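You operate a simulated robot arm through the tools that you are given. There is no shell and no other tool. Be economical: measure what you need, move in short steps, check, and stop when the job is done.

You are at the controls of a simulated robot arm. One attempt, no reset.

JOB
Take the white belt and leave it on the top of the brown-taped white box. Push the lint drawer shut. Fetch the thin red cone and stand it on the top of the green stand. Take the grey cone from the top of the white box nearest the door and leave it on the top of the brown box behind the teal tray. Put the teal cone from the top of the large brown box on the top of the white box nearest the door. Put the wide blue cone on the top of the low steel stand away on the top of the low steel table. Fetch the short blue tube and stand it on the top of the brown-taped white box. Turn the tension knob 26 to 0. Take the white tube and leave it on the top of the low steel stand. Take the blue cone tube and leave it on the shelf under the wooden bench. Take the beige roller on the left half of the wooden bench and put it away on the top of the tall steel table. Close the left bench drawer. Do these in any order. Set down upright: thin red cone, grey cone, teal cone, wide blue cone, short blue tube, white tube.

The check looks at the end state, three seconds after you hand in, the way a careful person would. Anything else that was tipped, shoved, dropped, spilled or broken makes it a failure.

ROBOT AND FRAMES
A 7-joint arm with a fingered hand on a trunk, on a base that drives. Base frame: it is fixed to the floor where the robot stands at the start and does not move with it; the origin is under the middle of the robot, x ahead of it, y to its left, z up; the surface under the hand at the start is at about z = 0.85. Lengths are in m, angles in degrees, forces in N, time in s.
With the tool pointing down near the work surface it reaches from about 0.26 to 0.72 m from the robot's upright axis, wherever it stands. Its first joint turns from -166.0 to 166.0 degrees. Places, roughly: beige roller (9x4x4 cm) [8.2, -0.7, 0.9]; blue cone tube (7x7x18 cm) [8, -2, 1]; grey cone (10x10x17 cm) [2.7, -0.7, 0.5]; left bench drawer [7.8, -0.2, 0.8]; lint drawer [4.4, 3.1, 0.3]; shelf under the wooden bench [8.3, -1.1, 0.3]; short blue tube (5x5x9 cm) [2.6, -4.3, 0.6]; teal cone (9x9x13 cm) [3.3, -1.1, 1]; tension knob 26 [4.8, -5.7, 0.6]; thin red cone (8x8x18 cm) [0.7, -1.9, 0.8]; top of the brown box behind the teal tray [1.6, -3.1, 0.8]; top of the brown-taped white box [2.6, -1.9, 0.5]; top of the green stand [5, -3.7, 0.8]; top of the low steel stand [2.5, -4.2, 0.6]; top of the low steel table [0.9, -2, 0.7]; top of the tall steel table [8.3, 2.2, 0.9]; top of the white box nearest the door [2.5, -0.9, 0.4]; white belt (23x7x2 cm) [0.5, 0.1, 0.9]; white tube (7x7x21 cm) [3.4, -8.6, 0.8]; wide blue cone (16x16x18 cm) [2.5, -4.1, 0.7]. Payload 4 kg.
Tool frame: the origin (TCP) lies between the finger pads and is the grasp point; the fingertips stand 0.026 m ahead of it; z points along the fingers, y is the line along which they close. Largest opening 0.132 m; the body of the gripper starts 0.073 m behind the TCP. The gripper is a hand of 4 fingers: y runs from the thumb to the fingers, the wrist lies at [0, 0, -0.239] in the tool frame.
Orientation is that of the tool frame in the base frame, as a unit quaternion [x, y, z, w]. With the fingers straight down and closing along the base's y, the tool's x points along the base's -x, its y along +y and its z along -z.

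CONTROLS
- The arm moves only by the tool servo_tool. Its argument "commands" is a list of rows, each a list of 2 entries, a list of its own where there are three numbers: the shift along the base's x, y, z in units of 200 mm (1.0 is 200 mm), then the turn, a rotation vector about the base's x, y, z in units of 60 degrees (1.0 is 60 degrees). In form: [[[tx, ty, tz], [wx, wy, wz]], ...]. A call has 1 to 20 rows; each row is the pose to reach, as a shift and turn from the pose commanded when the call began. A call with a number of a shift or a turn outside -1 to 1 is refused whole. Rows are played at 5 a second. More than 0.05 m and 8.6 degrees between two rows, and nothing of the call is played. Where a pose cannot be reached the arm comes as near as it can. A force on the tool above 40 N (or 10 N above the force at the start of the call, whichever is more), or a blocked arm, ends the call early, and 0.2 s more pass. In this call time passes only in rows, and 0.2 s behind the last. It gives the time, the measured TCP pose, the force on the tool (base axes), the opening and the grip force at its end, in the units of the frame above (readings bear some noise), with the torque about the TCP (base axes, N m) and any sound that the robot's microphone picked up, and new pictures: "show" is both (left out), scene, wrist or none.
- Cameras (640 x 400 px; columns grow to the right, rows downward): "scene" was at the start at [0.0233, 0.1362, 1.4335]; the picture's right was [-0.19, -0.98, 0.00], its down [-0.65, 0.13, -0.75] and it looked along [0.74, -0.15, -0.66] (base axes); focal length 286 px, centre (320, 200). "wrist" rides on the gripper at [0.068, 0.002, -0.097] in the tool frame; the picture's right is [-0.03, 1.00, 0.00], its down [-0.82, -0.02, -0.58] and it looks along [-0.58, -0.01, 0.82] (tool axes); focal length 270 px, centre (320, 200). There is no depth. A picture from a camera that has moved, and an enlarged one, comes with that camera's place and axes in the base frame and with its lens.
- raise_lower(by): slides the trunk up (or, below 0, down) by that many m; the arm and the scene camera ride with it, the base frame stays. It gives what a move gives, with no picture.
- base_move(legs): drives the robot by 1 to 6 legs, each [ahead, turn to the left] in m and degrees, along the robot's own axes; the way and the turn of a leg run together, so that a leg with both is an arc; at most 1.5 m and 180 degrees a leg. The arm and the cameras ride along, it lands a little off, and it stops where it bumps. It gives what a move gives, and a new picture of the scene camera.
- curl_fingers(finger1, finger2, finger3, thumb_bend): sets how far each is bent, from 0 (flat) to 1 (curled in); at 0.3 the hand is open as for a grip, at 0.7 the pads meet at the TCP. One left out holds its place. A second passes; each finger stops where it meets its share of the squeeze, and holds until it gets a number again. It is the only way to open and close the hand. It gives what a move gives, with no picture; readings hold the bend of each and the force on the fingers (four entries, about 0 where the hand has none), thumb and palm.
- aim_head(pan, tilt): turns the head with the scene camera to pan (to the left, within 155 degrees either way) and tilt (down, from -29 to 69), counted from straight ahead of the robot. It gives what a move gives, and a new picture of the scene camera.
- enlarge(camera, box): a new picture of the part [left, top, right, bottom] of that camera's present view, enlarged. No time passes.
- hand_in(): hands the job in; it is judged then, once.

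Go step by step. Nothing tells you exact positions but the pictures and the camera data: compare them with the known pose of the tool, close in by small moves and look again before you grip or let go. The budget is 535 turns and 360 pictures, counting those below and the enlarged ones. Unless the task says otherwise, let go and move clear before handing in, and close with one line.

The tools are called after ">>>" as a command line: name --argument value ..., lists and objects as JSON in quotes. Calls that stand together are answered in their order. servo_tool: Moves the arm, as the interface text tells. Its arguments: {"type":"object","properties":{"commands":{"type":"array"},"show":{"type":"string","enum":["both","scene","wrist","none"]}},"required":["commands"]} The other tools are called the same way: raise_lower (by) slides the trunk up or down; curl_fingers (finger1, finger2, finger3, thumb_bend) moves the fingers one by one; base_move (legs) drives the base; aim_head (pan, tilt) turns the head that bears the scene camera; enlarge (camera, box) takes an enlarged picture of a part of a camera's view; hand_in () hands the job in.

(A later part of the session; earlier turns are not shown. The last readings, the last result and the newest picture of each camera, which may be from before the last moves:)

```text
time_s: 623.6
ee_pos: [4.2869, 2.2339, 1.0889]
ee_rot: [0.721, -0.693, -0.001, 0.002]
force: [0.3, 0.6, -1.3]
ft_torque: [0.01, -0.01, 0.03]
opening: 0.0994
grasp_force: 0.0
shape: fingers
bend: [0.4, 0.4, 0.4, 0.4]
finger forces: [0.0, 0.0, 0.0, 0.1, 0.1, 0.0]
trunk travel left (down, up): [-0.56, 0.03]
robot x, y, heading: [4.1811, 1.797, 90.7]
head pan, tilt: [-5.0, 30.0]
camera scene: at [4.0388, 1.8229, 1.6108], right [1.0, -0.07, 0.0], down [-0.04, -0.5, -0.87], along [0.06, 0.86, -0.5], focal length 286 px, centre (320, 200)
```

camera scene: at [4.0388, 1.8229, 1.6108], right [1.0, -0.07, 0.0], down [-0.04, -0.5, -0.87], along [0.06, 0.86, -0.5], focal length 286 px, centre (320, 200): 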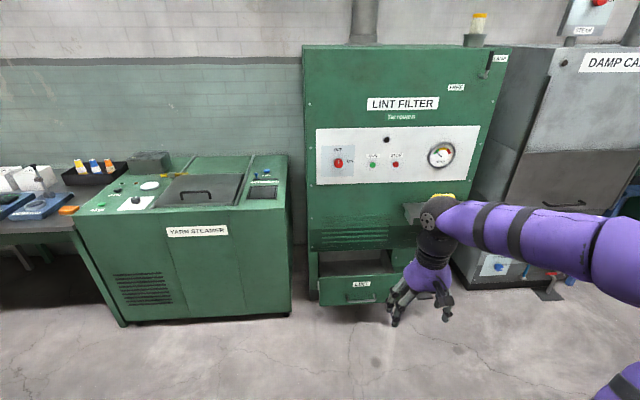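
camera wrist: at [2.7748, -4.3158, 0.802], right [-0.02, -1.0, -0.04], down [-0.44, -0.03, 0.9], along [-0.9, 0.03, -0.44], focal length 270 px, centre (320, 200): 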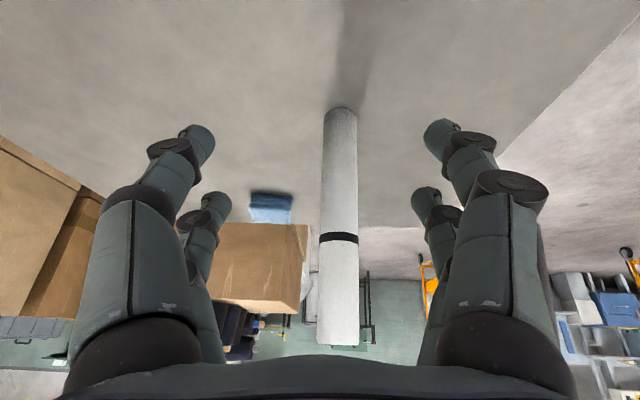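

The lint drawer is open, with its front at y≈3.0 and x≈4.36. I'll close the hand to a fist and lower everything.

>>> curl_fingers --finger1 0.72 --finger2 0.72 --finger3 0.72 --thumb_bend 0.72

>>> raise_lower --by -0.4

>>> raise_lower --by -0.16

>>> servo_tool --commands '[[[0, 0, -0.22], [0, 0, 0]], [[0, 0, -0.44], [0, 0, 0]], [[0, 0, -0.66], [0, 0, 0]], [[0, 0, -0.88], [0, 0, 0]]]' --show "scene"

```text
time_s: 624.6
ee_pos: [4.2866, 2.2343, 1.0904]
ee_rot: [0.72, -0.694, -0.001, 0.002]
force: [-0.4, 0.8, 0.6]
ft_torque: [0.0, 0.01, 0.01]
opening: 0.0001
grasp_force: 0.1
shape: fingers
bend: [0.71, 0.71, 0.71, 0.71]
finger forces: [0.1, 0.0, 0.1, 0.1, 0.1, 0.0]
trunk travel left (down, up): [-0.56, 0.03]
robot x, y, heading: [4.1843, 1.7982, 90.7]
head pan, tilt: [-5.0, 30.0]
```

```text
time_s: 628.5
ee_pos: [4.287, 2.233, 0.6896]
ee_rot: [0.72, -0.694, -0.002, 0.002]
force: [0.3, -0.4, -0.2]
ft_torque: [0.05, -0.02, 0.01]
opening: 0.0002
grasp_force: 0.0
shape: fingers
bend: [0.71, 0.71, 0.71, 0.71]
finger forces: [0.0, 0.1, 0.0, 0.0, 0.0, 0.1]
trunk travel left (down, up): [-0.16, 0.43]
robot x, y, heading: [4.1826, 1.7944, 90.7]
head pan, tilt: [-5.0, 30.0]
```

```text
time_s: 630.3
ee_pos: [4.2857, 2.2335, 0.53]
ee_rot: [0.72, -0.694, -0.002, 0.002]
force: [0.9, 0.3, -0.5]
ft_torque: [0.03, 0.02, 0.01]
opening: 0.0002
grasp_force: 0.0
shape: fingers
bend: [0.71, 0.71, 0.71, 0.71]
finger forces: [0.1, 0.1, 0.0, 0.1, 0.1, 0.0]
trunk travel left (down, up): [0.0, 0.59]
robot x, y, heading: [4.1816, 1.7942, 90.9]
head pan, tilt: [-5.0, 30.0]
```

```text
time_s: 631.3
ee_pos: [4.2862, 2.2346, 0.354]
ee_rot: [0.721, -0.693, -0.003, 0.002]
force: [0.7, -0.7, 0.5]
ft_torque: [-0.03, 0.01, 0.02]
opening: 0.0004
grasp_force: 0.0
shape: fingers
bend: [0.71, 0.71, 0.71, 0.71]
finger forces: [0.0, 0.1, 0.1, 0.0, 0.0, 0.0]
trunk travel left (down, up): [0.0, 0.59]
robot x, y, heading: [4.1845, 1.7953, 90.6]
head pan, tilt: [-5.0, 30.0]
camera scene: at [4.0388, 1.8228, 1.051], right [1.0, -0.07, 0.0], down [-0.04, -0.5, -0.87], along [0.06, 0.86, -0.5], focal length 286 px, centre (320, 200)
```

scene: 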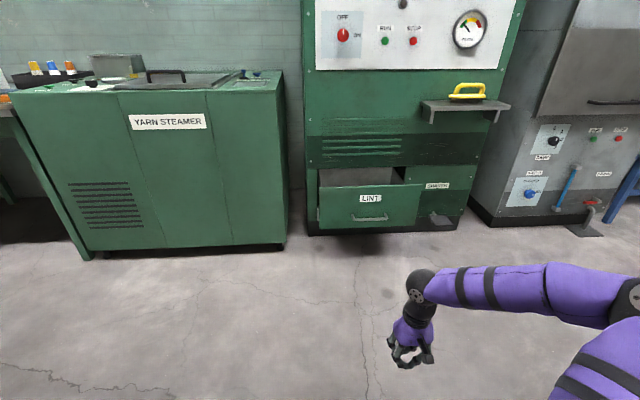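

The drawer front is at about (4.36, 2.97), z 0.23–0.43. I'll tilt the fist forward 20°, shift to x≈4.33, and drive up to it.

>>> servo_tool --commands '[[[0.1, 0, -0.05], [0.1, 0, 0]], [[0.2, 0, -0.1], [0.2, 0, 0]], [[0.25, 0, -0.15], [0.33, 0, 0]]]' --show "none"

>>> base_move --legs '[[0.55, -0.7]]'

>>> aim_head --pan -10 --tilt 50

```text
time_s: 632.1
ee_pos: [4.3385, 2.2345, 0.3251]
ee_rot: [0.71, -0.683, -0.122, -0.122]
force: [0.0, 0.2, -0.3]
ft_torque: [-0.02, -0.01, -0.02]
opening: 0.0
grasp_force: 0.1
shape: fingers
bend: [0.71, 0.71, 0.71, 0.71]
finger forces: [0.0, 0.1, 0.0, 0.0, 0.0, 0.1]
trunk travel left (down, up): [0.0, 0.59]
robot x, y, heading: [4.1849, 1.7951, 90.8]
head pan, tilt: [-5.0, 30.0]
```

```text
time_s: 635.3
ee_pos: [4.3406, 2.7946, 0.3246]
ee_rot: [0.704, -0.689, -0.12, -0.123]
force: [-0.1, -0.1, 0.2]
ft_torque: [0.03, 0.02, 0.01]
opening: 0.0
grasp_force: 0.1
shape: fingers
bend: [0.71, 0.71, 0.71, 0.71]
finger forces: [0.0, 0.0, 0.0, 0.0, 0.0, 0.1]
trunk travel left (down, up): [0.0, 0.59]
robot x, y, heading: [4.1814, 2.3581, 89.8]
head pan, tilt: [-5.0, 30.0]
camera scene: at [4.0361, 2.3885, 1.0509], right [1.0, -0.09, 0.0], down [-0.04, -0.5, -0.87], along [0.08, 0.86, -0.5], focal length 286 px, centre (320, 200)
```

scene: 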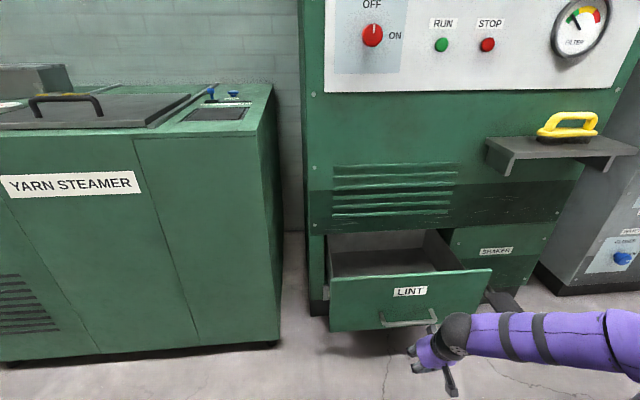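

```text
time_s: 636.1
ee_pos: [4.3414, 2.7932, 0.3247]
ee_rot: [0.704, -0.689, -0.12, -0.123]
force: [-0.1, 0.4, 0.5]
ft_torque: [-0.02, 0.03, 0.02]
opening: 0.0
grasp_force: 0.1
shape: fingers
bend: [0.71, 0.71, 0.71, 0.71]
finger forces: [0.0, 0.0, 0.1, 0.0, 0.0, 0.0]
trunk travel left (down, up): [0.0, 0.59]
robot x, y, heading: [4.1831, 2.3561, 89.9]
head pan, tilt: [-10.0, 50.0]
camera scene: at [4.0415, 2.3743, 1.0214], right [0.98, -0.18, 0.0], down [-0.14, -0.75, -0.64], along [0.11, 0.63, -0.77], focal length 286 px, centre (320, 200)
```

scene: 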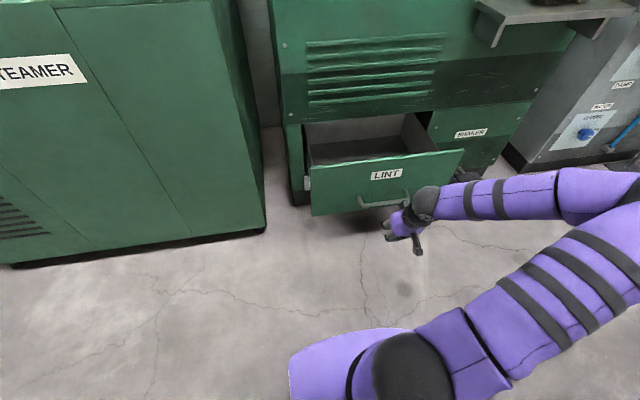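

The fist is just in front of the drawer handle. Pushing forward in small steps.

>>> servo_tool --commands '[[[0, 0.12, 0], [0, 0, 0]], [[0, 0.24, 0], [0, 0, 0]], [[0, 0.36, 0], [0, 0, 0]], [[0, 0.48, 0], [0, 0, 0]], [[0, 0.6, 0], [0, 0, 0]], [[0, 0.72, 0], [0, 0, 0]], [[0, 0.84, 0], [0, 0, 0]]]' --show "scene"

```text
time_s: 637.8
ee_pos: [4.3426, 2.9628, 0.3249]
ee_rot: [0.704, -0.688, -0.122, -0.124]
force: [-0.6, 0.5, 8.8]
ft_torque: [0.23, 0.02, 0.07]
opening: 0.0003
grasp_force: 7.5
shape: fingers
bend: [0.71, 0.72, 0.72, 0.71]
finger forces: [0.0, 7.7, 6.8, 0.0, 0.0, 0.0]
trunk travel left (down, up): [0.0, 0.59]
robot x, y, heading: [4.1793, 2.359, 90.1]
head pan, tilt: [-10.0, 50.0]
camera scene: at [4.0414, 2.3738, 1.0215], right [0.98, -0.18, 0.0], down [-0.14, -0.75, -0.64], along [0.11, 0.63, -0.77], focal length 286 px, centre (320, 200)
```

scene: 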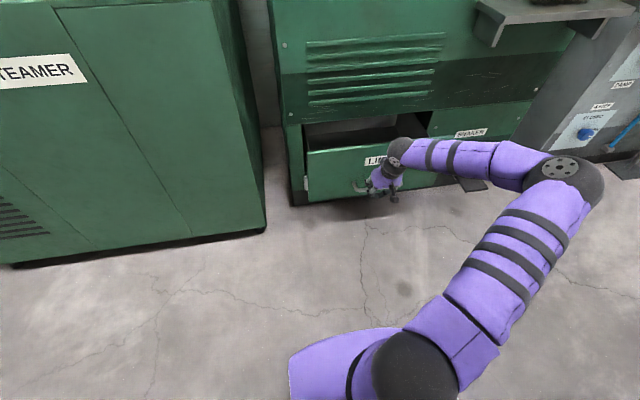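

The drawer is sliding in. Continuing the push.

>>> servo_tool --commands '[[[0, 0.1, 0], [0, 0, 0]], [[0, 0.2, 0], [0, 0, 0]], [[0, 0.3, 0], [0, 0, 0]], [[0, 0.4, 0], [0, 0, 0]], [[0, 0.5, 0], [0, 0, 0]]]' --show "scene"

```text
time_s: 639.0
ee_pos: [4.3414, 3.0622, 0.3244]
ee_rot: [0.705, -0.688, -0.12, -0.123]
force: [0.0, -0.1, 4.7]
ft_torque: [0.12, -0.01, 0.04]
opening: 0.0
grasp_force: 0.0
shape: fingers
bend: [0.71, 0.72, 0.72, 0.71]
finger forces: [0.0, 0.0, 0.1, 0.0, 0.1, 0.1]
trunk travel left (down, up): [0.0, 0.59]
robot x, y, heading: [4.1822, 2.3587, 89.7]
head pan, tilt: [-10.0, 50.0]
camera scene: at [4.0415, 2.374, 1.0213], right [0.98, -0.18, 0.0], down [-0.14, -0.75, -0.64], along [0.11, 0.63, -0.77], focal length 286 px, centre (320, 200)
```

scene: 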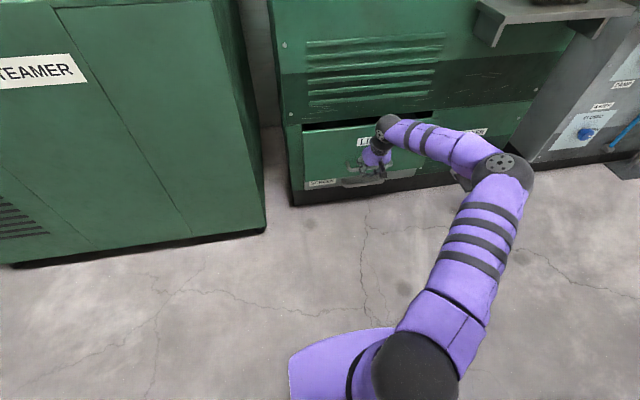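

Almost closed. A small base advance to finish the push.

>>> base_move --legs '[[0.06, 0]]'

>>> servo_tool --commands '[[[0, 0.05, 0], [0, 0, 0]], [[0, 0.1, 0], [0, 0, 0]], [[0, 0.15, 0], [0, 0, 0]]]' --show "scene"

```text
time_s: 639.9
ee_pos: [4.3417, 3.1216, 0.3238]
ee_rot: [0.705, -0.689, -0.12, -0.122]
force: [-0.4, -0.4, 0.1]
ft_torque: [0.0, 0.02, 0.01]
opening: 0.0001
grasp_force: 0.0
shape: fingers
bend: [0.71, 0.72, 0.72, 0.71]
finger forces: [0.0, 0.0, 0.0, 0.1, 0.1, 0.0]
trunk travel left (down, up): [0.0, 0.59]
robot x, y, heading: [4.1801, 2.4135, 89.8]
head pan, tilt: [-10.0, 50.0]
camera scene: at [4.0417, 2.4332, 1.0213], right [0.98, -0.18, 0.0], down [-0.13, -0.75, -0.64], along [0.11, 0.63, -0.77], focal length 286 px, centre (320, 200)
```

scene: 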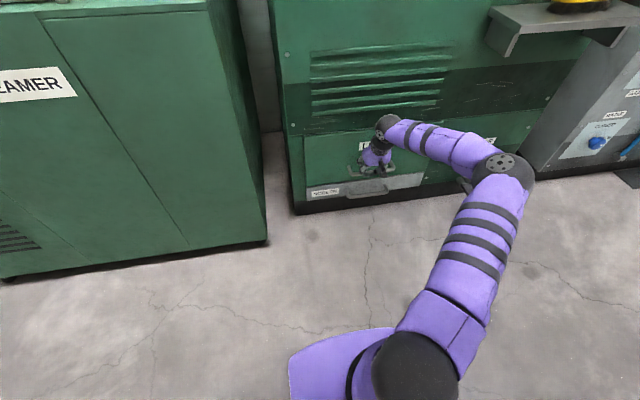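

```text
time_s: 640.4
ee_pos: [4.3407, 3.125, 0.3201]
ee_rot: [0.706, -0.69, -0.113, -0.116]
force: [-1.0, -8.8, 4.5]
ft_torque: [-0.2, 0.03, -0.01]
opening: 0.0001
grasp_force: 6.3
shape: fingers
bend: [0.72, 0.72, 0.72, 0.72]
finger forces: [7.2, 0.1, 0.0, 0.0, 5.6, 0.0]
trunk travel left (down, up): [0.0, 0.59]
robot x, y, heading: [4.1803, 2.4145, 90.0]
head pan, tilt: [-10.0, 50.0]
stopped in row 2: the force on the tool passed its limit at 51 N (the readings are from after the stop); the commanded pose is now the measured one
camera scene: at [4.0416, 2.4321, 1.0214], right [0.98, -0.18, 0.0], down [-0.13, -0.75, -0.64], along [0.11, 0.63, -0.77], focal length 286 px, centre (320, 200)
```

scene: 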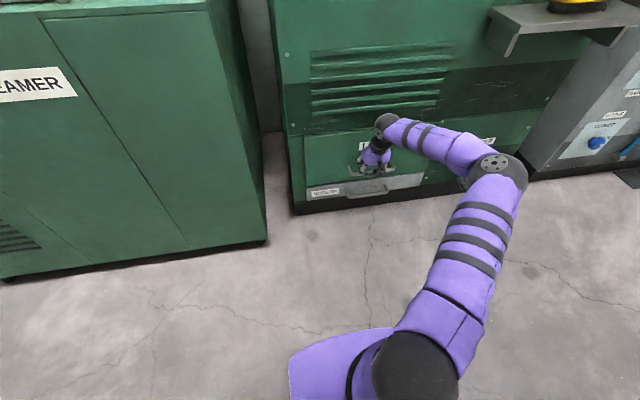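

Firm stop, so the drawer is shut. Backing away slowly and verifying.

>>> servo_tool --commands '[[[0, -0.15, 0], [0, 0, 0]], [[0, -0.35, 0], [0, 0, 0]], [[0, -0.55, 0.1], [0, 0, 0]], [[0, -0.7, 0.25], [-0.1, 0, 0]], [[0, -0.85, 0.4], [-0.2, 0, 0]], [[0, -1.0, 0.55], [-0.32, 0, 0]]]' --show "scene"

```text
time_s: 641.8
ee_pos: [4.3408, 2.9252, 0.4308]
ee_rot: [0.715, -0.7, 0.004, 0.003]
force: [-0.5, 0.0, -0.3]
ft_torque: [0.02, 0.02, -0.02]
opening: 0.0
grasp_force: 0.1
shape: fingers
bend: [0.72, 0.71, 0.72, 0.71]
finger forces: [0.0, 0.0, 0.0, 0.0, 0.0, 0.0]
trunk travel left (down, up): [0.0, 0.59]
robot x, y, heading: [4.181, 2.4204, 89.8]
head pan, tilt: [-10.0, 50.0]
camera scene: at [4.0417, 2.4327, 1.0213], right [0.98, -0.18, 0.0], down [-0.13, -0.75, -0.64], along [0.11, 0.63, -0.77], focal length 286 px, centre (320, 200)
```

scene: 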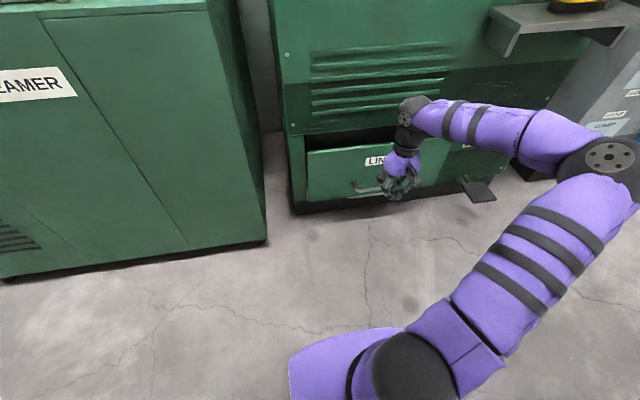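

The retreating fist hooked the handle and pulled the drawer partly open again. I'll push beside the handle instead, at x≈4.2.

>>> servo_tool --commands '[[[0, -0.15, 0.1], [0, 0, 0]], [[0, -0.3, 0.1], [0, 0, 0]], [[-0.2, -0.4, 0.1], [0, 0, 0]], [[-0.4, -0.4, 0], [0.1, 0, 0]], [[-0.6, -0.4, -0.15], [0.2, 0, 0]], [[-0.75, -0.4, -0.3], [0.3, 0, 0]]]' --show "scene"

```text
time_s: 643.2
ee_pos: [4.19, 2.8446, 0.3724]
ee_rot: [0.707, -0.691, -0.106, -0.109]
force: [-0.7, 0.4, 0.6]
ft_torque: [-0.02, 0.02, 0.02]
opening: 0.0
grasp_force: 0.2
shape: fingers
bend: [0.72, 0.71, 0.71, 0.71]
finger forces: [0.1, 0.0, 0.0, 0.0, 0.0, 0.0]
trunk travel left (down, up): [0.0, 0.59]
robot x, y, heading: [4.177, 2.417, 89.9]
head pan, tilt: [-10.0, 50.0]
camera scene: at [4.0417, 2.4325, 1.0214], right [0.98, -0.18, 0.0], down [-0.13, -0.75, -0.64], along [0.11, 0.63, -0.77], focal length 286 px, centre (320, 200)
```

scene: 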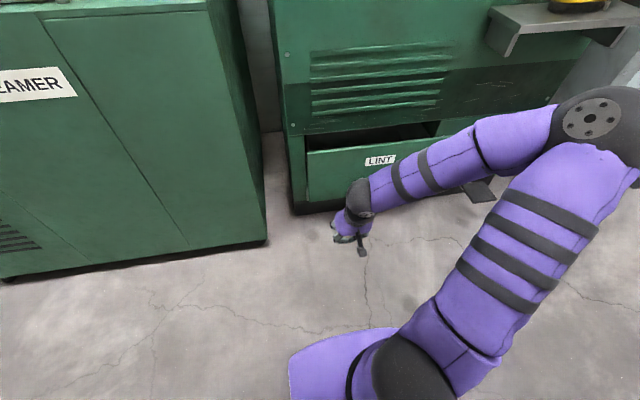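

>>> servo_tool --commands '[[[0, 0.15, 0], [0, 0, 0]], [[0, 0.3, 0], [0, 0, 0]], [[0, 0.45, 0], [0, 0, 0]], [[0, 0.6, 0], [0, 0, 0]], [[0, 0.75, 0], [0, 0, 0]], [[0, 0.9, 0], [0, 0, 0]]]' --show "none"

>>> servo_tool --commands '[[[0, 0.1, 0], [0, 0, 0]], [[0, 0.2, 0], [0, 0, 0]], [[0, 0.3, 0], [0, 0, 0]], [[0, 0.4, 0], [0, 0, 0]], [[0, 0.5, 0], [0, 0, 0]]]' --show "scene"

```text
time_s: 644.6
ee_pos: [4.1935, 3.0243, 0.3693]
ee_rot: [0.707, -0.691, -0.105, -0.109]
force: [0.4, 0.3, 0.0]
ft_torque: [0.01, -0.01, 0.02]
opening: 0.0
grasp_force: 0.1
shape: fingers
bend: [0.72, 0.71, 0.71, 0.71]
finger forces: [0.1, 0.0, 0.1, 0.0, 0.0, 0.0]
trunk travel left (down, up): [0.0, 0.59]
robot x, y, heading: [4.1814, 2.4145, 89.9]
head pan, tilt: [-10.0, 50.0]
```

```text
time_s: 645.8
ee_pos: [4.192, 3.1249, 0.3699]
ee_rot: [0.706, -0.692, -0.105, -0.11]
force: [1.0, 0.4, -0.4]
ft_torque: [-0.03, 0.0, -0.04]
opening: 0.0
grasp_force: 0.1
shape: fingers
bend: [0.72, 0.71, 0.71, 0.71]
finger forces: [0.1, 0.0, 0.0, 0.1, 0.0, 0.0]
trunk travel left (down, up): [0.0, 0.59]
robot x, y, heading: [4.1806, 2.4153, 89.7]
head pan, tilt: [-10.0, 50.0]
camera scene: at [4.0416, 2.4326, 1.0214], right [0.98, -0.18, 0.0], down [-0.13, -0.75, -0.64], along [0.11, 0.63, -0.77], focal length 286 px, centre (320, 200)
```

scene: 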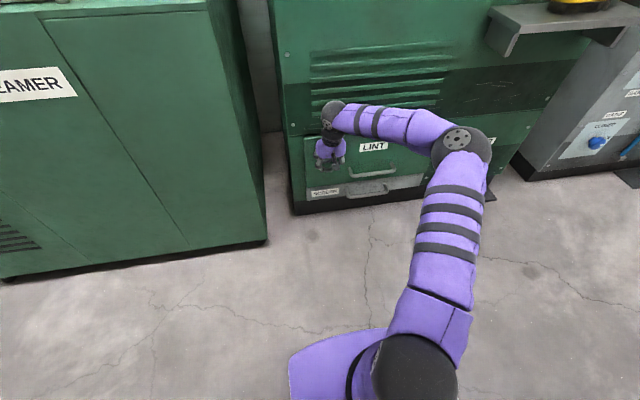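

>>> servo_tool --commands '[[[0, 0.04, 0], [0, 0, 0]], [[0, 0.08, 0], [0, 0, 0]], [[0, 0.12, 0], [0, 0, 0]], [[0, 0.16, 0], [0, 0, 0]]]' --show "none"

>>> base_move --legs '[[0.03, 0]]'

>>> enlarge --camera "scene" --box '[280, 80, 480, 220]'

```text
time_s: 646.5
ee_pos: [4.1921, 3.1371, 0.3687]
ee_rot: [0.707, -0.692, -0.099, -0.104]
force: [-0.6, -8.1, 2.9]
ft_torque: [-0.04, 0.0, -0.02]
opening: 0.0
grasp_force: 4.2
shape: fingers
bend: [0.72, 0.72, 0.72, 0.71]
finger forces: [0.1, 0.0, 7.1, 0.0, 0.0, 0.0]
trunk travel left (down, up): [0.0, 0.59]
robot x, y, heading: [4.1848, 2.417, 89.9]
head pan, tilt: [-10.0, 50.0]
stopped in row 3: the force on the tool passed its limit at 48 N (the readings are from after the stop); the commanded pose is now the measured one
```

```text
time_s: 647.2
ee_pos: [4.1906, 3.1381, 0.3653]
ee_rot: [0.707, -0.694, -0.091, -0.098]
force: [0.1, -3.5, 0.4]
ft_torque: [-0.02, 0.0, 0.03]
opening: 0.0
grasp_force: 0.1
shape: fingers
bend: [0.72, 0.72, 0.72, 0.71]
finger forces: [0.0, 0.0, 0.0, 0.0, 0.0, 0.0]
trunk travel left (down, up): [0.0, 0.59]
robot x, y, heading: [4.1781, 2.4204, 90.1]
head pan, tilt: [-10.0, 50.0]
stopped in leg 1: the force on the tool passed its limit at 66 N (the readings are from after the stop); the commanded pose is now the measured one
camera scene: at [4.0416, 2.4376, 1.0213], right [0.98, -0.18, 0.0], down [-0.13, -0.75, -0.64], along [0.11, 0.63, -0.77], focal length 286 px, centre (320, 200)
```

scene: 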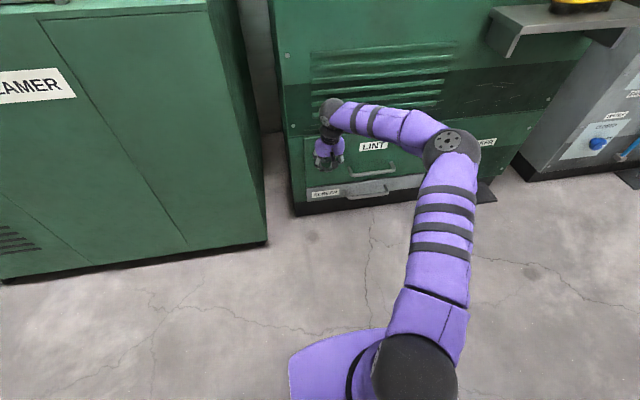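

```text
2.86 times, centred on (380, 150) of scene
camera zoom: at [4.0416, 2.4376, 1.0213], right [0.98, -0.18, 0.0], down [-0.13, -0.75, -0.64], along [0.11, 0.63, -0.77], focal length 816 px, centre (149, 343)
```

zoom: 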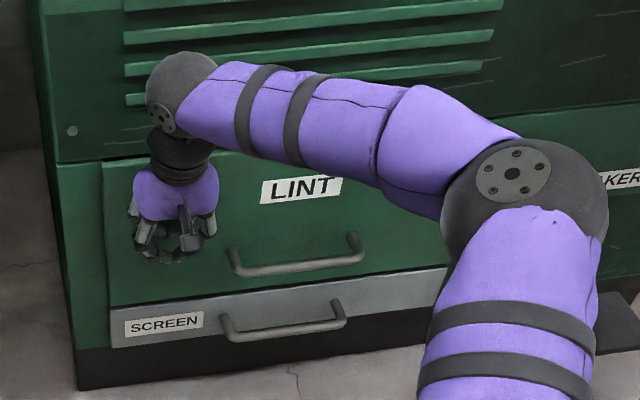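

The LINT drawer is shut, sitting flush above the SCREEN drawer. Retreating straight back.

>>> servo_tool --commands '[[[0, -0.2, 0], [0, 0, 0]], [[0, -0.4, 0], [0, 0, 0]], [[0, -0.6, 0.1], [-0.07, 0, 0]], [[0, -0.8, 0.25], [-0.14, 0, 0]], [[0, -0.95, 0.45], [-0.26, 0, 0]]]' --show "none"

>>> raise_lower --by 0.4

>>> base_move --legs '[[-0.8, 0]]'

```text
time_s: 648.4
ee_pos: [4.1897, 2.9459, 0.4536]
ee_rot: [0.715, -0.699, 0.004, -0.001]
force: [-0.9, 0.0, 0.5]
ft_torque: [0.0, 0.0, -0.01]
opening: 0.0003
grasp_force: 0.0
shape: fingers
bend: [0.72, 0.71, 0.72, 0.71]
finger forces: [0.1, 0.1, 0.0, 0.1, 0.0, 0.2]
trunk travel left (down, up): [0.0, 0.59]
robot x, y, heading: [4.1815, 2.4214, 89.9]
head pan, tilt: [-10.0, 50.0]
```

```text
time_s: 652.2
ee_pos: [4.1908, 2.9459, 0.8548]
ee_rot: [0.715, -0.699, 0.003, -0.001]
force: [0.4, -0.7, 0.0]
ft_torque: [-0.02, -0.03, 0.0]
opening: 0.0
grasp_force: 0.0
shape: fingers
bend: [0.72, 0.71, 0.72, 0.71]
finger forces: [0.1, 0.0, 0.0, 0.0, 0.0, 0.0]
trunk travel left (down, up): [-0.4, 0.19]
robot x, y, heading: [4.1833, 2.4226, 90.0]
head pan, tilt: [-10.0, 50.0]
```

```text
time_s: 656.5
ee_pos: [4.1876, 2.1585, 0.8546]
ee_rot: [0.721, -0.693, 0.004, -0.002]
force: [0.2, 0.4, 0.4]
ft_torque: [-0.01, 0.0, -0.02]
opening: 0.0
grasp_force: 0.2
shape: fingers
bend: [0.72, 0.71, 0.72, 0.71]
finger forces: [0.1, 0.0, 0.1, 0.1, 0.0, 0.1]
trunk travel left (down, up): [-0.4, 0.19]
robot x, y, heading: [4.1883, 1.6327, 90.7]
head pan, tilt: [-10.0, 50.0]
camera scene: at [4.0469, 1.6481, 1.4214], right [0.99, -0.16, 0.0], down [-0.12, -0.76, -0.64], along [0.1, 0.63, -0.77], focal length 286 px, centre (320, 200)
```

scene: 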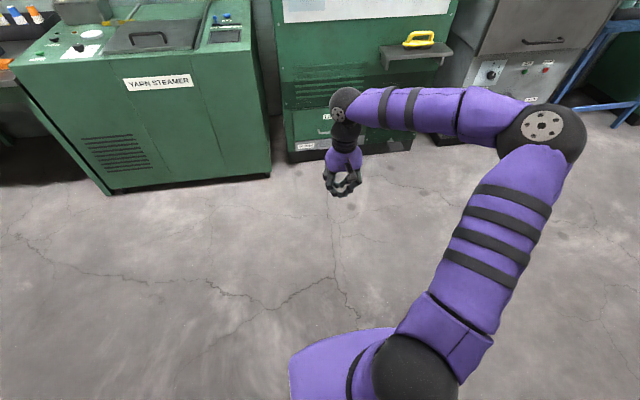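

Lint drawer done. Next is the wooden bench area in the east, so I'll open the hand, raise it, and drive over.

>>> curl_fingers --finger1 0.3 --finger2 0.3 --finger3 0.3 --thumb_bend 0.3

>>> servo_tool --commands '[[[0, -0.05, 0.2], [0, 0, 0]], [[0, -0.1, 0.4], [0, 0, 0]], [[0, -0.15, 0.6], [0, 0, 0]], [[0, -0.2, 0.8], [0, 0, 0]]]' --show "none"

>>> base_move --legs '[[0, -112], [1.4, 0], [1.2, 0], [0, 21]]'

>>> aim_head --pan 0 --tilt 20

>>> aim_head --pan -40 --tilt 20

```text
time_s: 657.5
ee_pos: [4.1865, 2.1595, 0.8556]
ee_rot: [0.721, -0.693, 0.003, -0.002]
force: [-0.5, -0.8, -0.4]
ft_torque: [0.03, -0.03, 0.0]
opening: 0.1322
grasp_force: 0.1
shape: fingers
bend: [0.3, 0.3, 0.3, 0.3]
finger forces: [0.0, 0.1, 0.0, 0.0, 0.0, 0.0]
trunk travel left (down, up): [-0.4, 0.19]
robot x, y, heading: [4.1839, 1.634, 90.8]
head pan, tilt: [-10.0, 50.0]
```

```text
time_s: 658.5
ee_pos: [4.1859, 2.1195, 1.0133]
ee_rot: [0.721, -0.693, 0.003, -0.001]
force: [0.1, 0.2, 0.0]
ft_torque: [-0.02, 0.01, 0.02]
opening: 0.1322
grasp_force: 0.0
shape: fingers
bend: [0.3, 0.3, 0.3, 0.3]
finger forces: [0.1, 0.0, 0.0, 0.1, 0.1, 0.1]
trunk travel left (down, up): [-0.4, 0.19]
robot x, y, heading: [4.1855, 1.6384, 90.7]
head pan, tilt: [-10.0, 50.0]
```

```text
time_s: 677.7
ee_pos: [7.1365, 0.732, 1.0132]
ee_rot: [-0.025, 1.0, -0.003, -0.001]
force: [0.1, 0.6, 0.0]
ft_torque: [-0.02, 0.01, 0.0]
opening: 0.1326
grasp_force: 0.0
shape: fingers
bend: [0.3, 0.3, 0.3, 0.3]
finger forces: [0.0, 0.0, 0.1, 0.1, 0.0, 0.0]
trunk travel left (down, up): [-0.4, 0.19]
robot x, y, heading: [6.6552, 0.7265, 1.5]
head pan, tilt: [-10.0, 50.0]
camera scene: at [6.6662, 0.8659, 1.4214], right [-0.15, -0.99, 0.0], down [-0.76, 0.11, -0.64], along [0.64, -0.09, -0.77], focal length 286 px, centre (320, 200)
```

scene: 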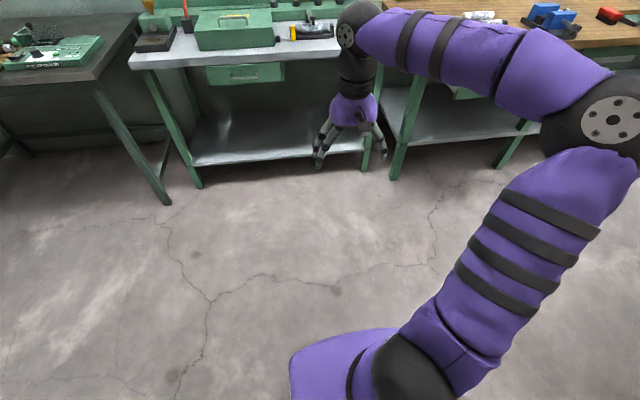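

```text
time_s: 678.7
ee_pos: [7.1382, 0.732, 1.0128]
ee_rot: [-0.025, 1.0, -0.003, -0.002]
force: [0.1, 0.1, 0.4]
ft_torque: [-0.01, 0.01, 0.0]
opening: 0.1325
grasp_force: 0.1
shape: fingers
bend: [0.3, 0.3, 0.3, 0.3]
finger forces: [0.0, 0.1, 0.0, 0.0, 0.0, 0.0]
trunk travel left (down, up): [-0.4, 0.19]
robot x, y, heading: [6.6563, 0.7243, 1.6]
head pan, tilt: [0.0, 20.0]
camera scene: at [6.6831, 0.8798, 1.4669], right [0.03, -1.0, 0.0], down [-0.34, -0.01, -0.94], along [0.94, 0.03, -0.34], focal length 286 px, centre (320, 200)
```

scene: 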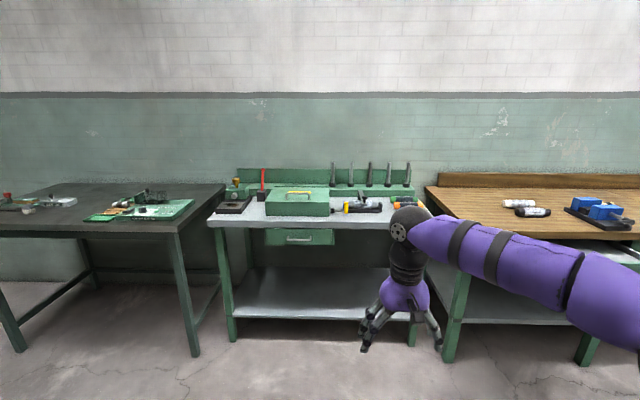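

```text
time_s: 679.8
ee_pos: [7.1392, 0.7308, 1.0134]
ee_rot: [-0.026, 1.0, -0.003, -0.002]
force: [0.0, -0.2, -0.1]
ft_torque: [0.01, 0.02, -0.02]
opening: 0.1323
grasp_force: 0.0
shape: fingers
bend: [0.3, 0.3, 0.3, 0.3]
finger forces: [0.0, 0.0, 0.1, 0.0, 0.1, 0.0]
trunk travel left (down, up): [-0.4, 0.19]
robot x, y, heading: [6.6507, 0.7266, 1.7]
head pan, tilt: [-40.0, 20.0]
camera scene: at [6.6631, 0.8194, 1.467], right [-0.62, -0.78, 0.0], down [-0.27, 0.21, -0.94], along [0.74, -0.58, -0.34], focal length 286 px, centre (320, 200)
```

scene: 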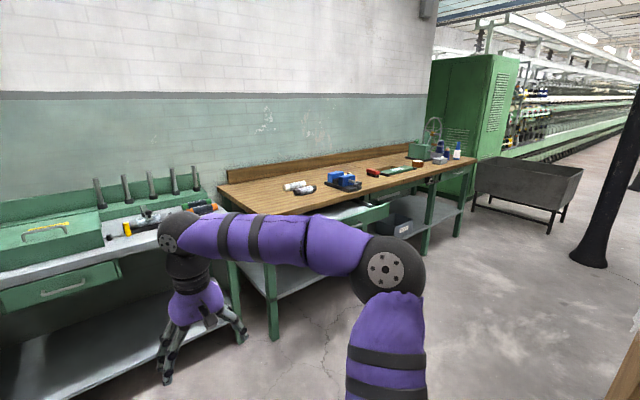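

I see the tall steel table on the left, a green bench in the middle and the wooden bench on the right. Moving in front of the wooden bench's left half.

>>> base_move --legs '[[0, -76], [1.45, 0], [0, 74.5]]'

>>> aim_head --pan 15 --tilt 30

>>> aim_head --pan -35 --tilt 30

```text
time_s: 694.1
ee_pos: [7.5292, -0.6395, 1.0125]
ee_rot: [-0.028, 1.0, -0.003, -0.002]
force: [-0.1, -0.1, 0.0]
ft_torque: [0.02, 0.0, -0.03]
opening: 0.1322
grasp_force: 0.1
shape: fingers
bend: [0.3, 0.3, 0.3, 0.3]
finger forces: [0.1, 0.0, 0.1, 0.0, 0.0, 0.0]
trunk travel left (down, up): [-0.4, 0.19]
robot x, y, heading: [7.0435, -0.648, 2.0]
head pan, tilt: [-40.0, 20.0]
camera scene: at [7.0537, -0.5559, 1.467], right [-0.61, -0.79, 0.0], down [-0.27, 0.21, -0.94], along [0.74, -0.58, -0.34], focal length 286 px, centre (320, 200)
```

scene: 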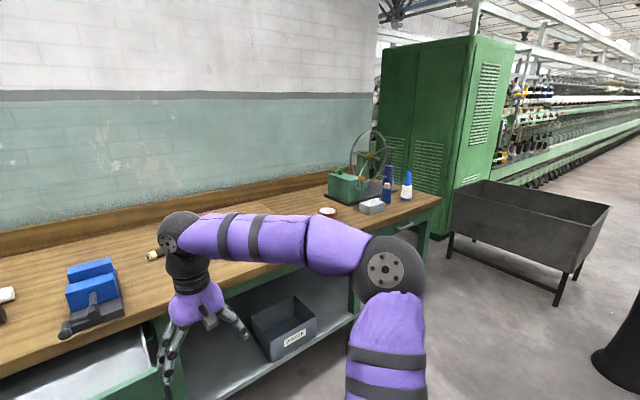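

```text
time_s: 695.3
ee_pos: [7.5281, -0.6399, 1.0127]
ee_rot: [-0.029, 1.0, -0.003, -0.002]
force: [-0.7, 0.5, 0.8]
ft_torque: [-0.04, -0.01, 0.02]
opening: 0.1325
grasp_force: 0.0
shape: fingers
bend: [0.3, 0.3, 0.3, 0.3]
finger forces: [0.0, 0.0, 0.0, 0.1, 0.1, 0.0]
trunk travel left (down, up): [-0.4, 0.19]
robot x, y, heading: [7.0475, -0.6525, 2.2]
head pan, tilt: [15.0, 30.0]
camera scene: at [7.0667, -0.4721, 1.4509], right [0.29, -0.96, 0.0], down [-0.48, -0.15, -0.87], along [0.83, 0.25, -0.5], focal length 286 px, centre (320, 200)
```

scene: 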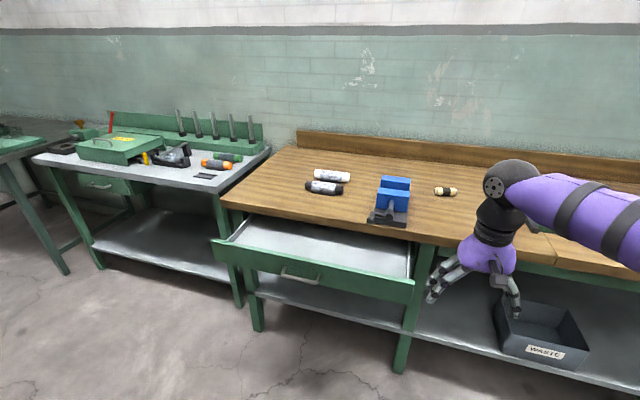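

```text
time_s: 696.5
ee_pos: [7.5296, -0.6404, 1.0131]
ee_rot: [-0.029, 1.0, -0.003, -0.002]
force: [0.3, 0.5, 0.1]
ft_torque: [-0.02, -0.03, -0.02]
opening: 0.1324
grasp_force: 0.2
shape: fingers
bend: [0.3, 0.3, 0.3, 0.3]
finger forces: [0.0, 0.0, 0.0, 0.1, 0.0, 0.0]
trunk travel left (down, up): [-0.4, 0.19]
robot x, y, heading: [7.0462, -0.6496, 2.2]
head pan, tilt: [-35.0, 30.0]
camera scene: at [7.0562, -0.5477, 1.4509], right [-0.54, -0.84, 0.0], down [-0.42, 0.27, -0.87], along [0.73, -0.47, -0.5], focal length 286 px, centre (320, 200)
```

scene: 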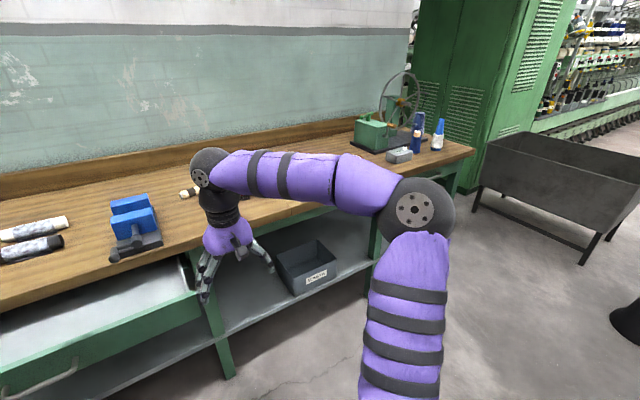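

>>> enlarge --camera "scene" --box '[340, 70, 468, 170]'

>>> aim_head --pan 10 --tilt 45

```text
4.00 times, centred on (404, 120) of scene
camera zoom: at [7.0562, -0.5477, 1.4509], right [-0.54, -0.84, 0.0], down [-0.42, 0.27, -0.87], along [0.73, -0.47, -0.5], focal length 1142 px, centre (-16, 520)
```

zoom: 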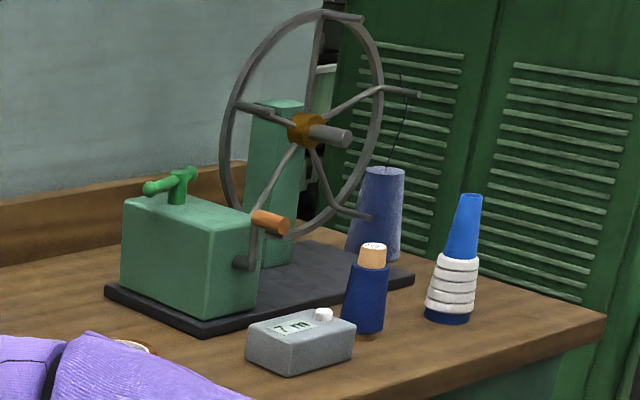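

```text
time_s: 697.6
ee_pos: [7.529, -0.6409, 1.013]
ee_rot: [-0.029, 1.0, -0.003, -0.002]
force: [-0.2, 1.0, -0.1]
ft_torque: [0.01, -0.03, -0.04]
opening: 0.1324
grasp_force: 0.2
shape: fingers
bend: [0.3, 0.3, 0.3, 0.3]
finger forces: [0.0, 0.0, 0.0, 0.0, 0.1, 0.0]
trunk travel left (down, up): [-0.4, 0.19]
robot x, y, heading: [7.0438, -0.6507, 2.3]
head pan, tilt: [10.0, 45.0]
camera scene: at [7.0598, -0.4817, 1.4283], right [0.21, -0.98, 0.0], down [-0.69, -0.15, -0.71], along [0.69, 0.15, -0.71], focal length 286 px, centre (320, 200)
```

scene: 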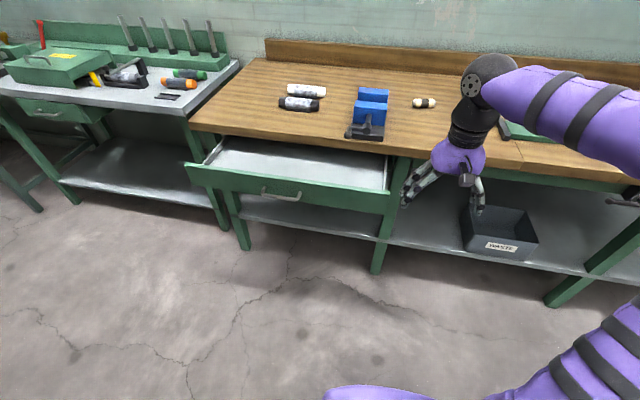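

The left bench drawer is open, front at x≈7.81 and z≈0.72. The roller is at about (8.28, −0.67) and the blue cone tube at about (8.05, −2.0). I'll shut the drawer first: reposition, make a fist, and pitch the hand forward.

>>> base_move --legs '[[0, 57], [0.31, 0], [0, -59]]'

>>> curl_fingers --finger1 0.72 --finger2 0.72 --finger3 0.72 --thumb_bend 0.72

>>> servo_tool --commands '[[[-0.1, 0, 0], [0, -0.14, 0]], [[-0.15, 0, 0], [0, -0.28, 0]], [[-0.2, 0, 0], [0, -0.42, 0]], [[-0.2, 0, 0], [0, -0.56, 0]], [[-0.2, 0, 0], [0, -0.7, 0]], [[-0.2, 0, 0], [0, -0.83, 0]]]' --show "scene"

```text
time_s: 705.4
ee_pos: [7.6907, -0.3922, 1.013]
ee_rot: [-0.01, 1.0, -0.002, -0.002]
force: [-0.2, 0.3, 0.4]
ft_torque: [0.05, 0.02, -0.01]
opening: 0.1325
grasp_force: 0.1
shape: fingers
bend: [0.3, 0.3, 0.3, 0.3]
finger forces: [0.0, 0.1, 0.1, 0.1, 0.0, 0.0]
trunk travel left (down, up): [-0.4, 0.19]
robot x, y, heading: [7.2019, -0.3811, -0.4]
head pan, tilt: [10.0, 45.0]
camera scene: at [7.228, -0.2156, 1.4283], right [0.17, -0.99, 0.0], down [-0.7, -0.12, -0.71], along [0.7, 0.12, -0.71], focal length 286 px, centre (320, 200)
```

scene: 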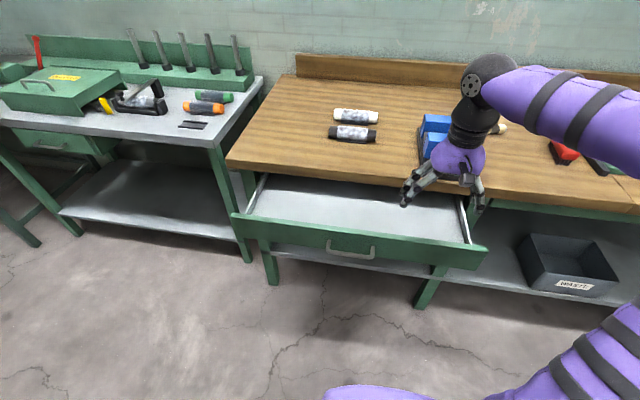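

```text
time_s: 706.4
ee_pos: [7.6913, -0.3917, 1.013]
ee_rot: [-0.01, 1.0, -0.003, -0.002]
force: [-0.7, -0.8, -0.2]
ft_torque: [0.03, 0.01, -0.01]
opening: 0.0
grasp_force: 0.0
shape: fingers
bend: [0.71, 0.71, 0.71, 0.71]
finger forces: [0.0, 0.1, 0.0, 0.1, 0.1, 0.0]
trunk travel left (down, up): [-0.4, 0.19]
robot x, y, heading: [7.2054, -0.3811, -0.4]
head pan, tilt: [10.0, 45.0]
```

```text
time_s: 707.8
ee_pos: [7.651, -0.3916, 1.0128]
ee_rot: [-0.008, 0.908, -0.006, 0.419]
force: [-0.1, -0.3, -0.3]
ft_torque: [0.0, 0.02, 0.0]
opening: 0.0
grasp_force: 0.1
shape: fingers
bend: [0.71, 0.71, 0.71, 0.71]
finger forces: [0.0, 0.0, 0.0, 0.0, 0.1, 0.0]
trunk travel left (down, up): [-0.4, 0.19]
robot x, y, heading: [7.2068, -0.3802, 0.0]
head pan, tilt: [10.0, 45.0]
camera scene: at [7.2281, -0.2156, 1.4283], right [0.17, -0.99, 0.0], down [-0.7, -0.12, -0.71], along [0.7, 0.12, -0.71], focal length 286 px, centre (320, 200)
```

scene: 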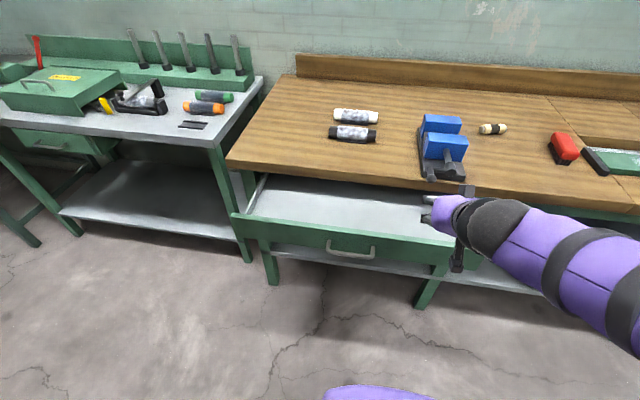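

The drawer front spans y 0.13 to −0.59 and z 0.64–0.79, with its handle at y≈−0.23. Lowering the fist to z≈0.72 at y≈−0.42, right of the handle.

>>> raise_lower --by -0.29

>>> servo_tool --commands '[[[0, -0.1, 0], [0, 0, 0]], [[0.15, -0.1, 0], [0, 0, 0]], [[0.3, -0.1, 0], [0, 0, 0]], [[0.45, -0.1, 0], [0, 0, 0]]]' --show "scene"

```text
time_s: 710.7
ee_pos: [7.6504, -0.3924, 0.7234]
ee_rot: [-0.008, 0.908, -0.006, 0.42]
force: [0.0, 0.2, 0.4]
ft_torque: [0.01, 0.0, -0.02]
opening: 0.0
grasp_force: 0.1
shape: fingers
bend: [0.71, 0.71, 0.71, 0.71]
finger forces: [0.1, 0.0, 0.0, 0.0, 0.0, 0.1]
trunk travel left (down, up): [-0.11, 0.48]
robot x, y, heading: [7.2078, -0.3802, -0.1]
head pan, tilt: [10.0, 45.0]
```

```text
time_s: 711.7
ee_pos: [7.7409, -0.4103, 0.7235]
ee_rot: [-0.008, 0.907, -0.007, 0.421]
force: [-0.1, 0.5, -1.1]
ft_torque: [0.05, 0.05, 0.02]
opening: 0.0
grasp_force: 0.8
shape: fingers
bend: [0.71, 0.71, 0.71, 0.71]
finger forces: [0.0, 0.1, 0.8, 0.0, 0.0, 0.1]
trunk travel left (down, up): [-0.11, 0.48]
robot x, y, heading: [7.2034, -0.38, -0.1]
head pan, tilt: [10.0, 45.0]
camera scene: at [7.2276, -0.2156, 1.1383], right [0.17, -0.99, 0.0], down [-0.7, -0.12, -0.71], along [0.7, 0.12, -0.71], focal length 286 px, centre (320, 200)
```

scene: 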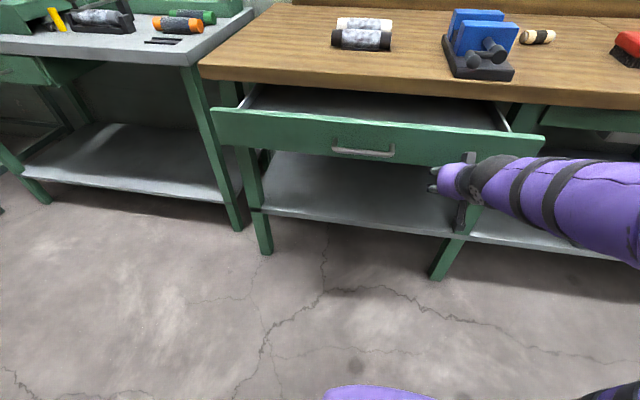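

The drawer front is actually higher, about 0.75–0.82. I'll back off, raise 6 cm, and push.

>>> servo_tool --commands '[[[-0.2, 0, 0], [0, 0, 0]], [[-0.4, 0, 0], [0, 0, 0]], [[-0.4, 0, 0.2], [0, 0, 0]], [[-0.4, 0, 0.36], [0, 0, 0]]]' --show "none"

>>> servo_tool --commands '[[[0.2, 0, 0], [0, 0, 0]], [[0.4, 0, 0], [0, 0, 0]], [[0.55, 0, 0], [0, 0, 0]], [[0.7, 0, 0], [0, 0, 0]]]' --show "scene"

```text
time_s: 712.7
ee_pos: [7.6602, -0.4115, 0.7964]
ee_rot: [-0.007, 0.908, -0.007, 0.418]
force: [-0.4, -0.4, -0.7]
ft_torque: [0.02, 0.03, -0.05]
opening: 0.0001
grasp_force: 0.0
shape: fingers
bend: [0.71, 0.71, 0.71, 0.71]
finger forces: [0.1, 0.0, 0.0, 0.0, 0.0, 0.0]
trunk travel left (down, up): [-0.11, 0.48]
robot x, y, heading: [7.2085, -0.3808, -0.3]
head pan, tilt: [10.0, 45.0]
```

```text
time_s: 713.7
ee_pos: [7.8002, -0.4085, 0.7937]
ee_rot: [-0.008, 0.908, -0.007, 0.42]
force: [-0.6, -0.2, 0.7]
ft_torque: [0.0, 0.01, 0.02]
opening: 0.0
grasp_force: 0.2
shape: fingers
bend: [0.71, 0.72, 0.72, 0.71]
finger forces: [0.0, 0.1, 0.0, 0.0, 0.0, 0.0]
trunk travel left (down, up): [-0.11, 0.48]
robot x, y, heading: [7.2041, -0.3805, -0.4]
head pan, tilt: [10.0, 45.0]
camera scene: at [7.2276, -0.2158, 1.1383], right [0.17, -0.99, 0.0], down [-0.7, -0.12, -0.71], along [0.7, 0.12, -0.71], focal length 286 px, centre (320, 200)
```

scene: 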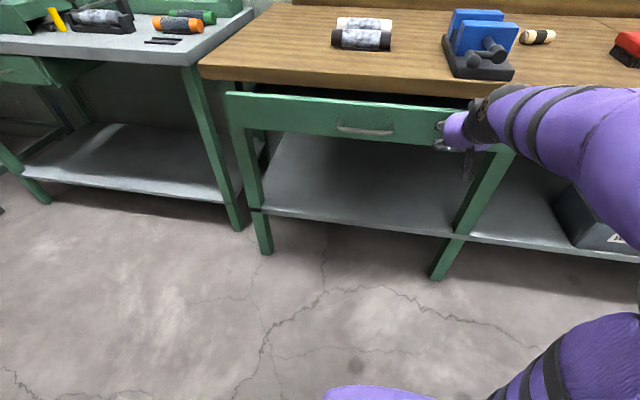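

>>> servo_tool --commands '[[[0.1, 0, 0], [0, 0, 0]], [[0.2, 0, 0], [0, 0, 0]], [[0.3, 0, 0], [0, 0, 0]], [[0.4, 0, 0], [0, 0, 0]], [[0.5, 0, 0], [0, 0, 0]], [[0.6, 0, 0], [0, 0, 0]], [[0.7, 0, 0], [0, 0, 0]]]' --show "scene"

```text
time_s: 714.9
ee_pos: [7.893, -0.412, 0.7938]
ee_rot: [-0.008, 0.911, -0.005, 0.413]
force: [-28.1, 0.4, 6.1]
ft_torque: [0.0, -0.26, 0.1]
opening: 0.0
grasp_force: 17.2
shape: fingers
bend: [0.71, 0.74, 0.74, 0.71]
finger forces: [0.0, 18.9, 15.9, 0.0, 0.0, 0.1]
trunk travel left (down, up): [-0.11, 0.48]
robot x, y, heading: [7.2034, -0.3832, -0.1]
head pan, tilt: [10.0, 45.0]
stopped in row 6: the force on the tool passed its limit at 56 N (the readings are from after the stop); the commanded pose is now the measured one
camera scene: at [7.2256, -0.2155, 1.1385], right [0.17, -0.99, 0.0], down [-0.7, -0.12, -0.71], along [0.7, 0.12, -0.71], focal length 286 px, centre (320, 200)
```

scene: 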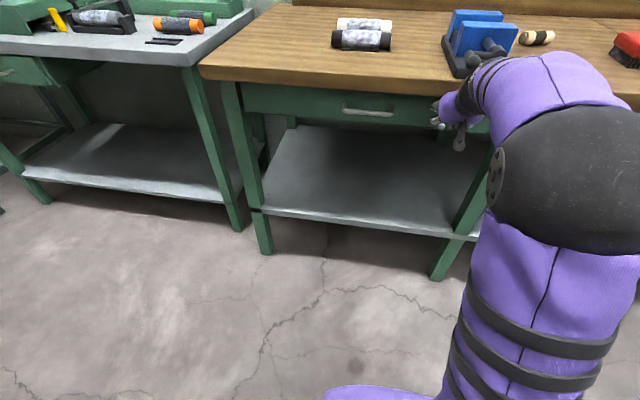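

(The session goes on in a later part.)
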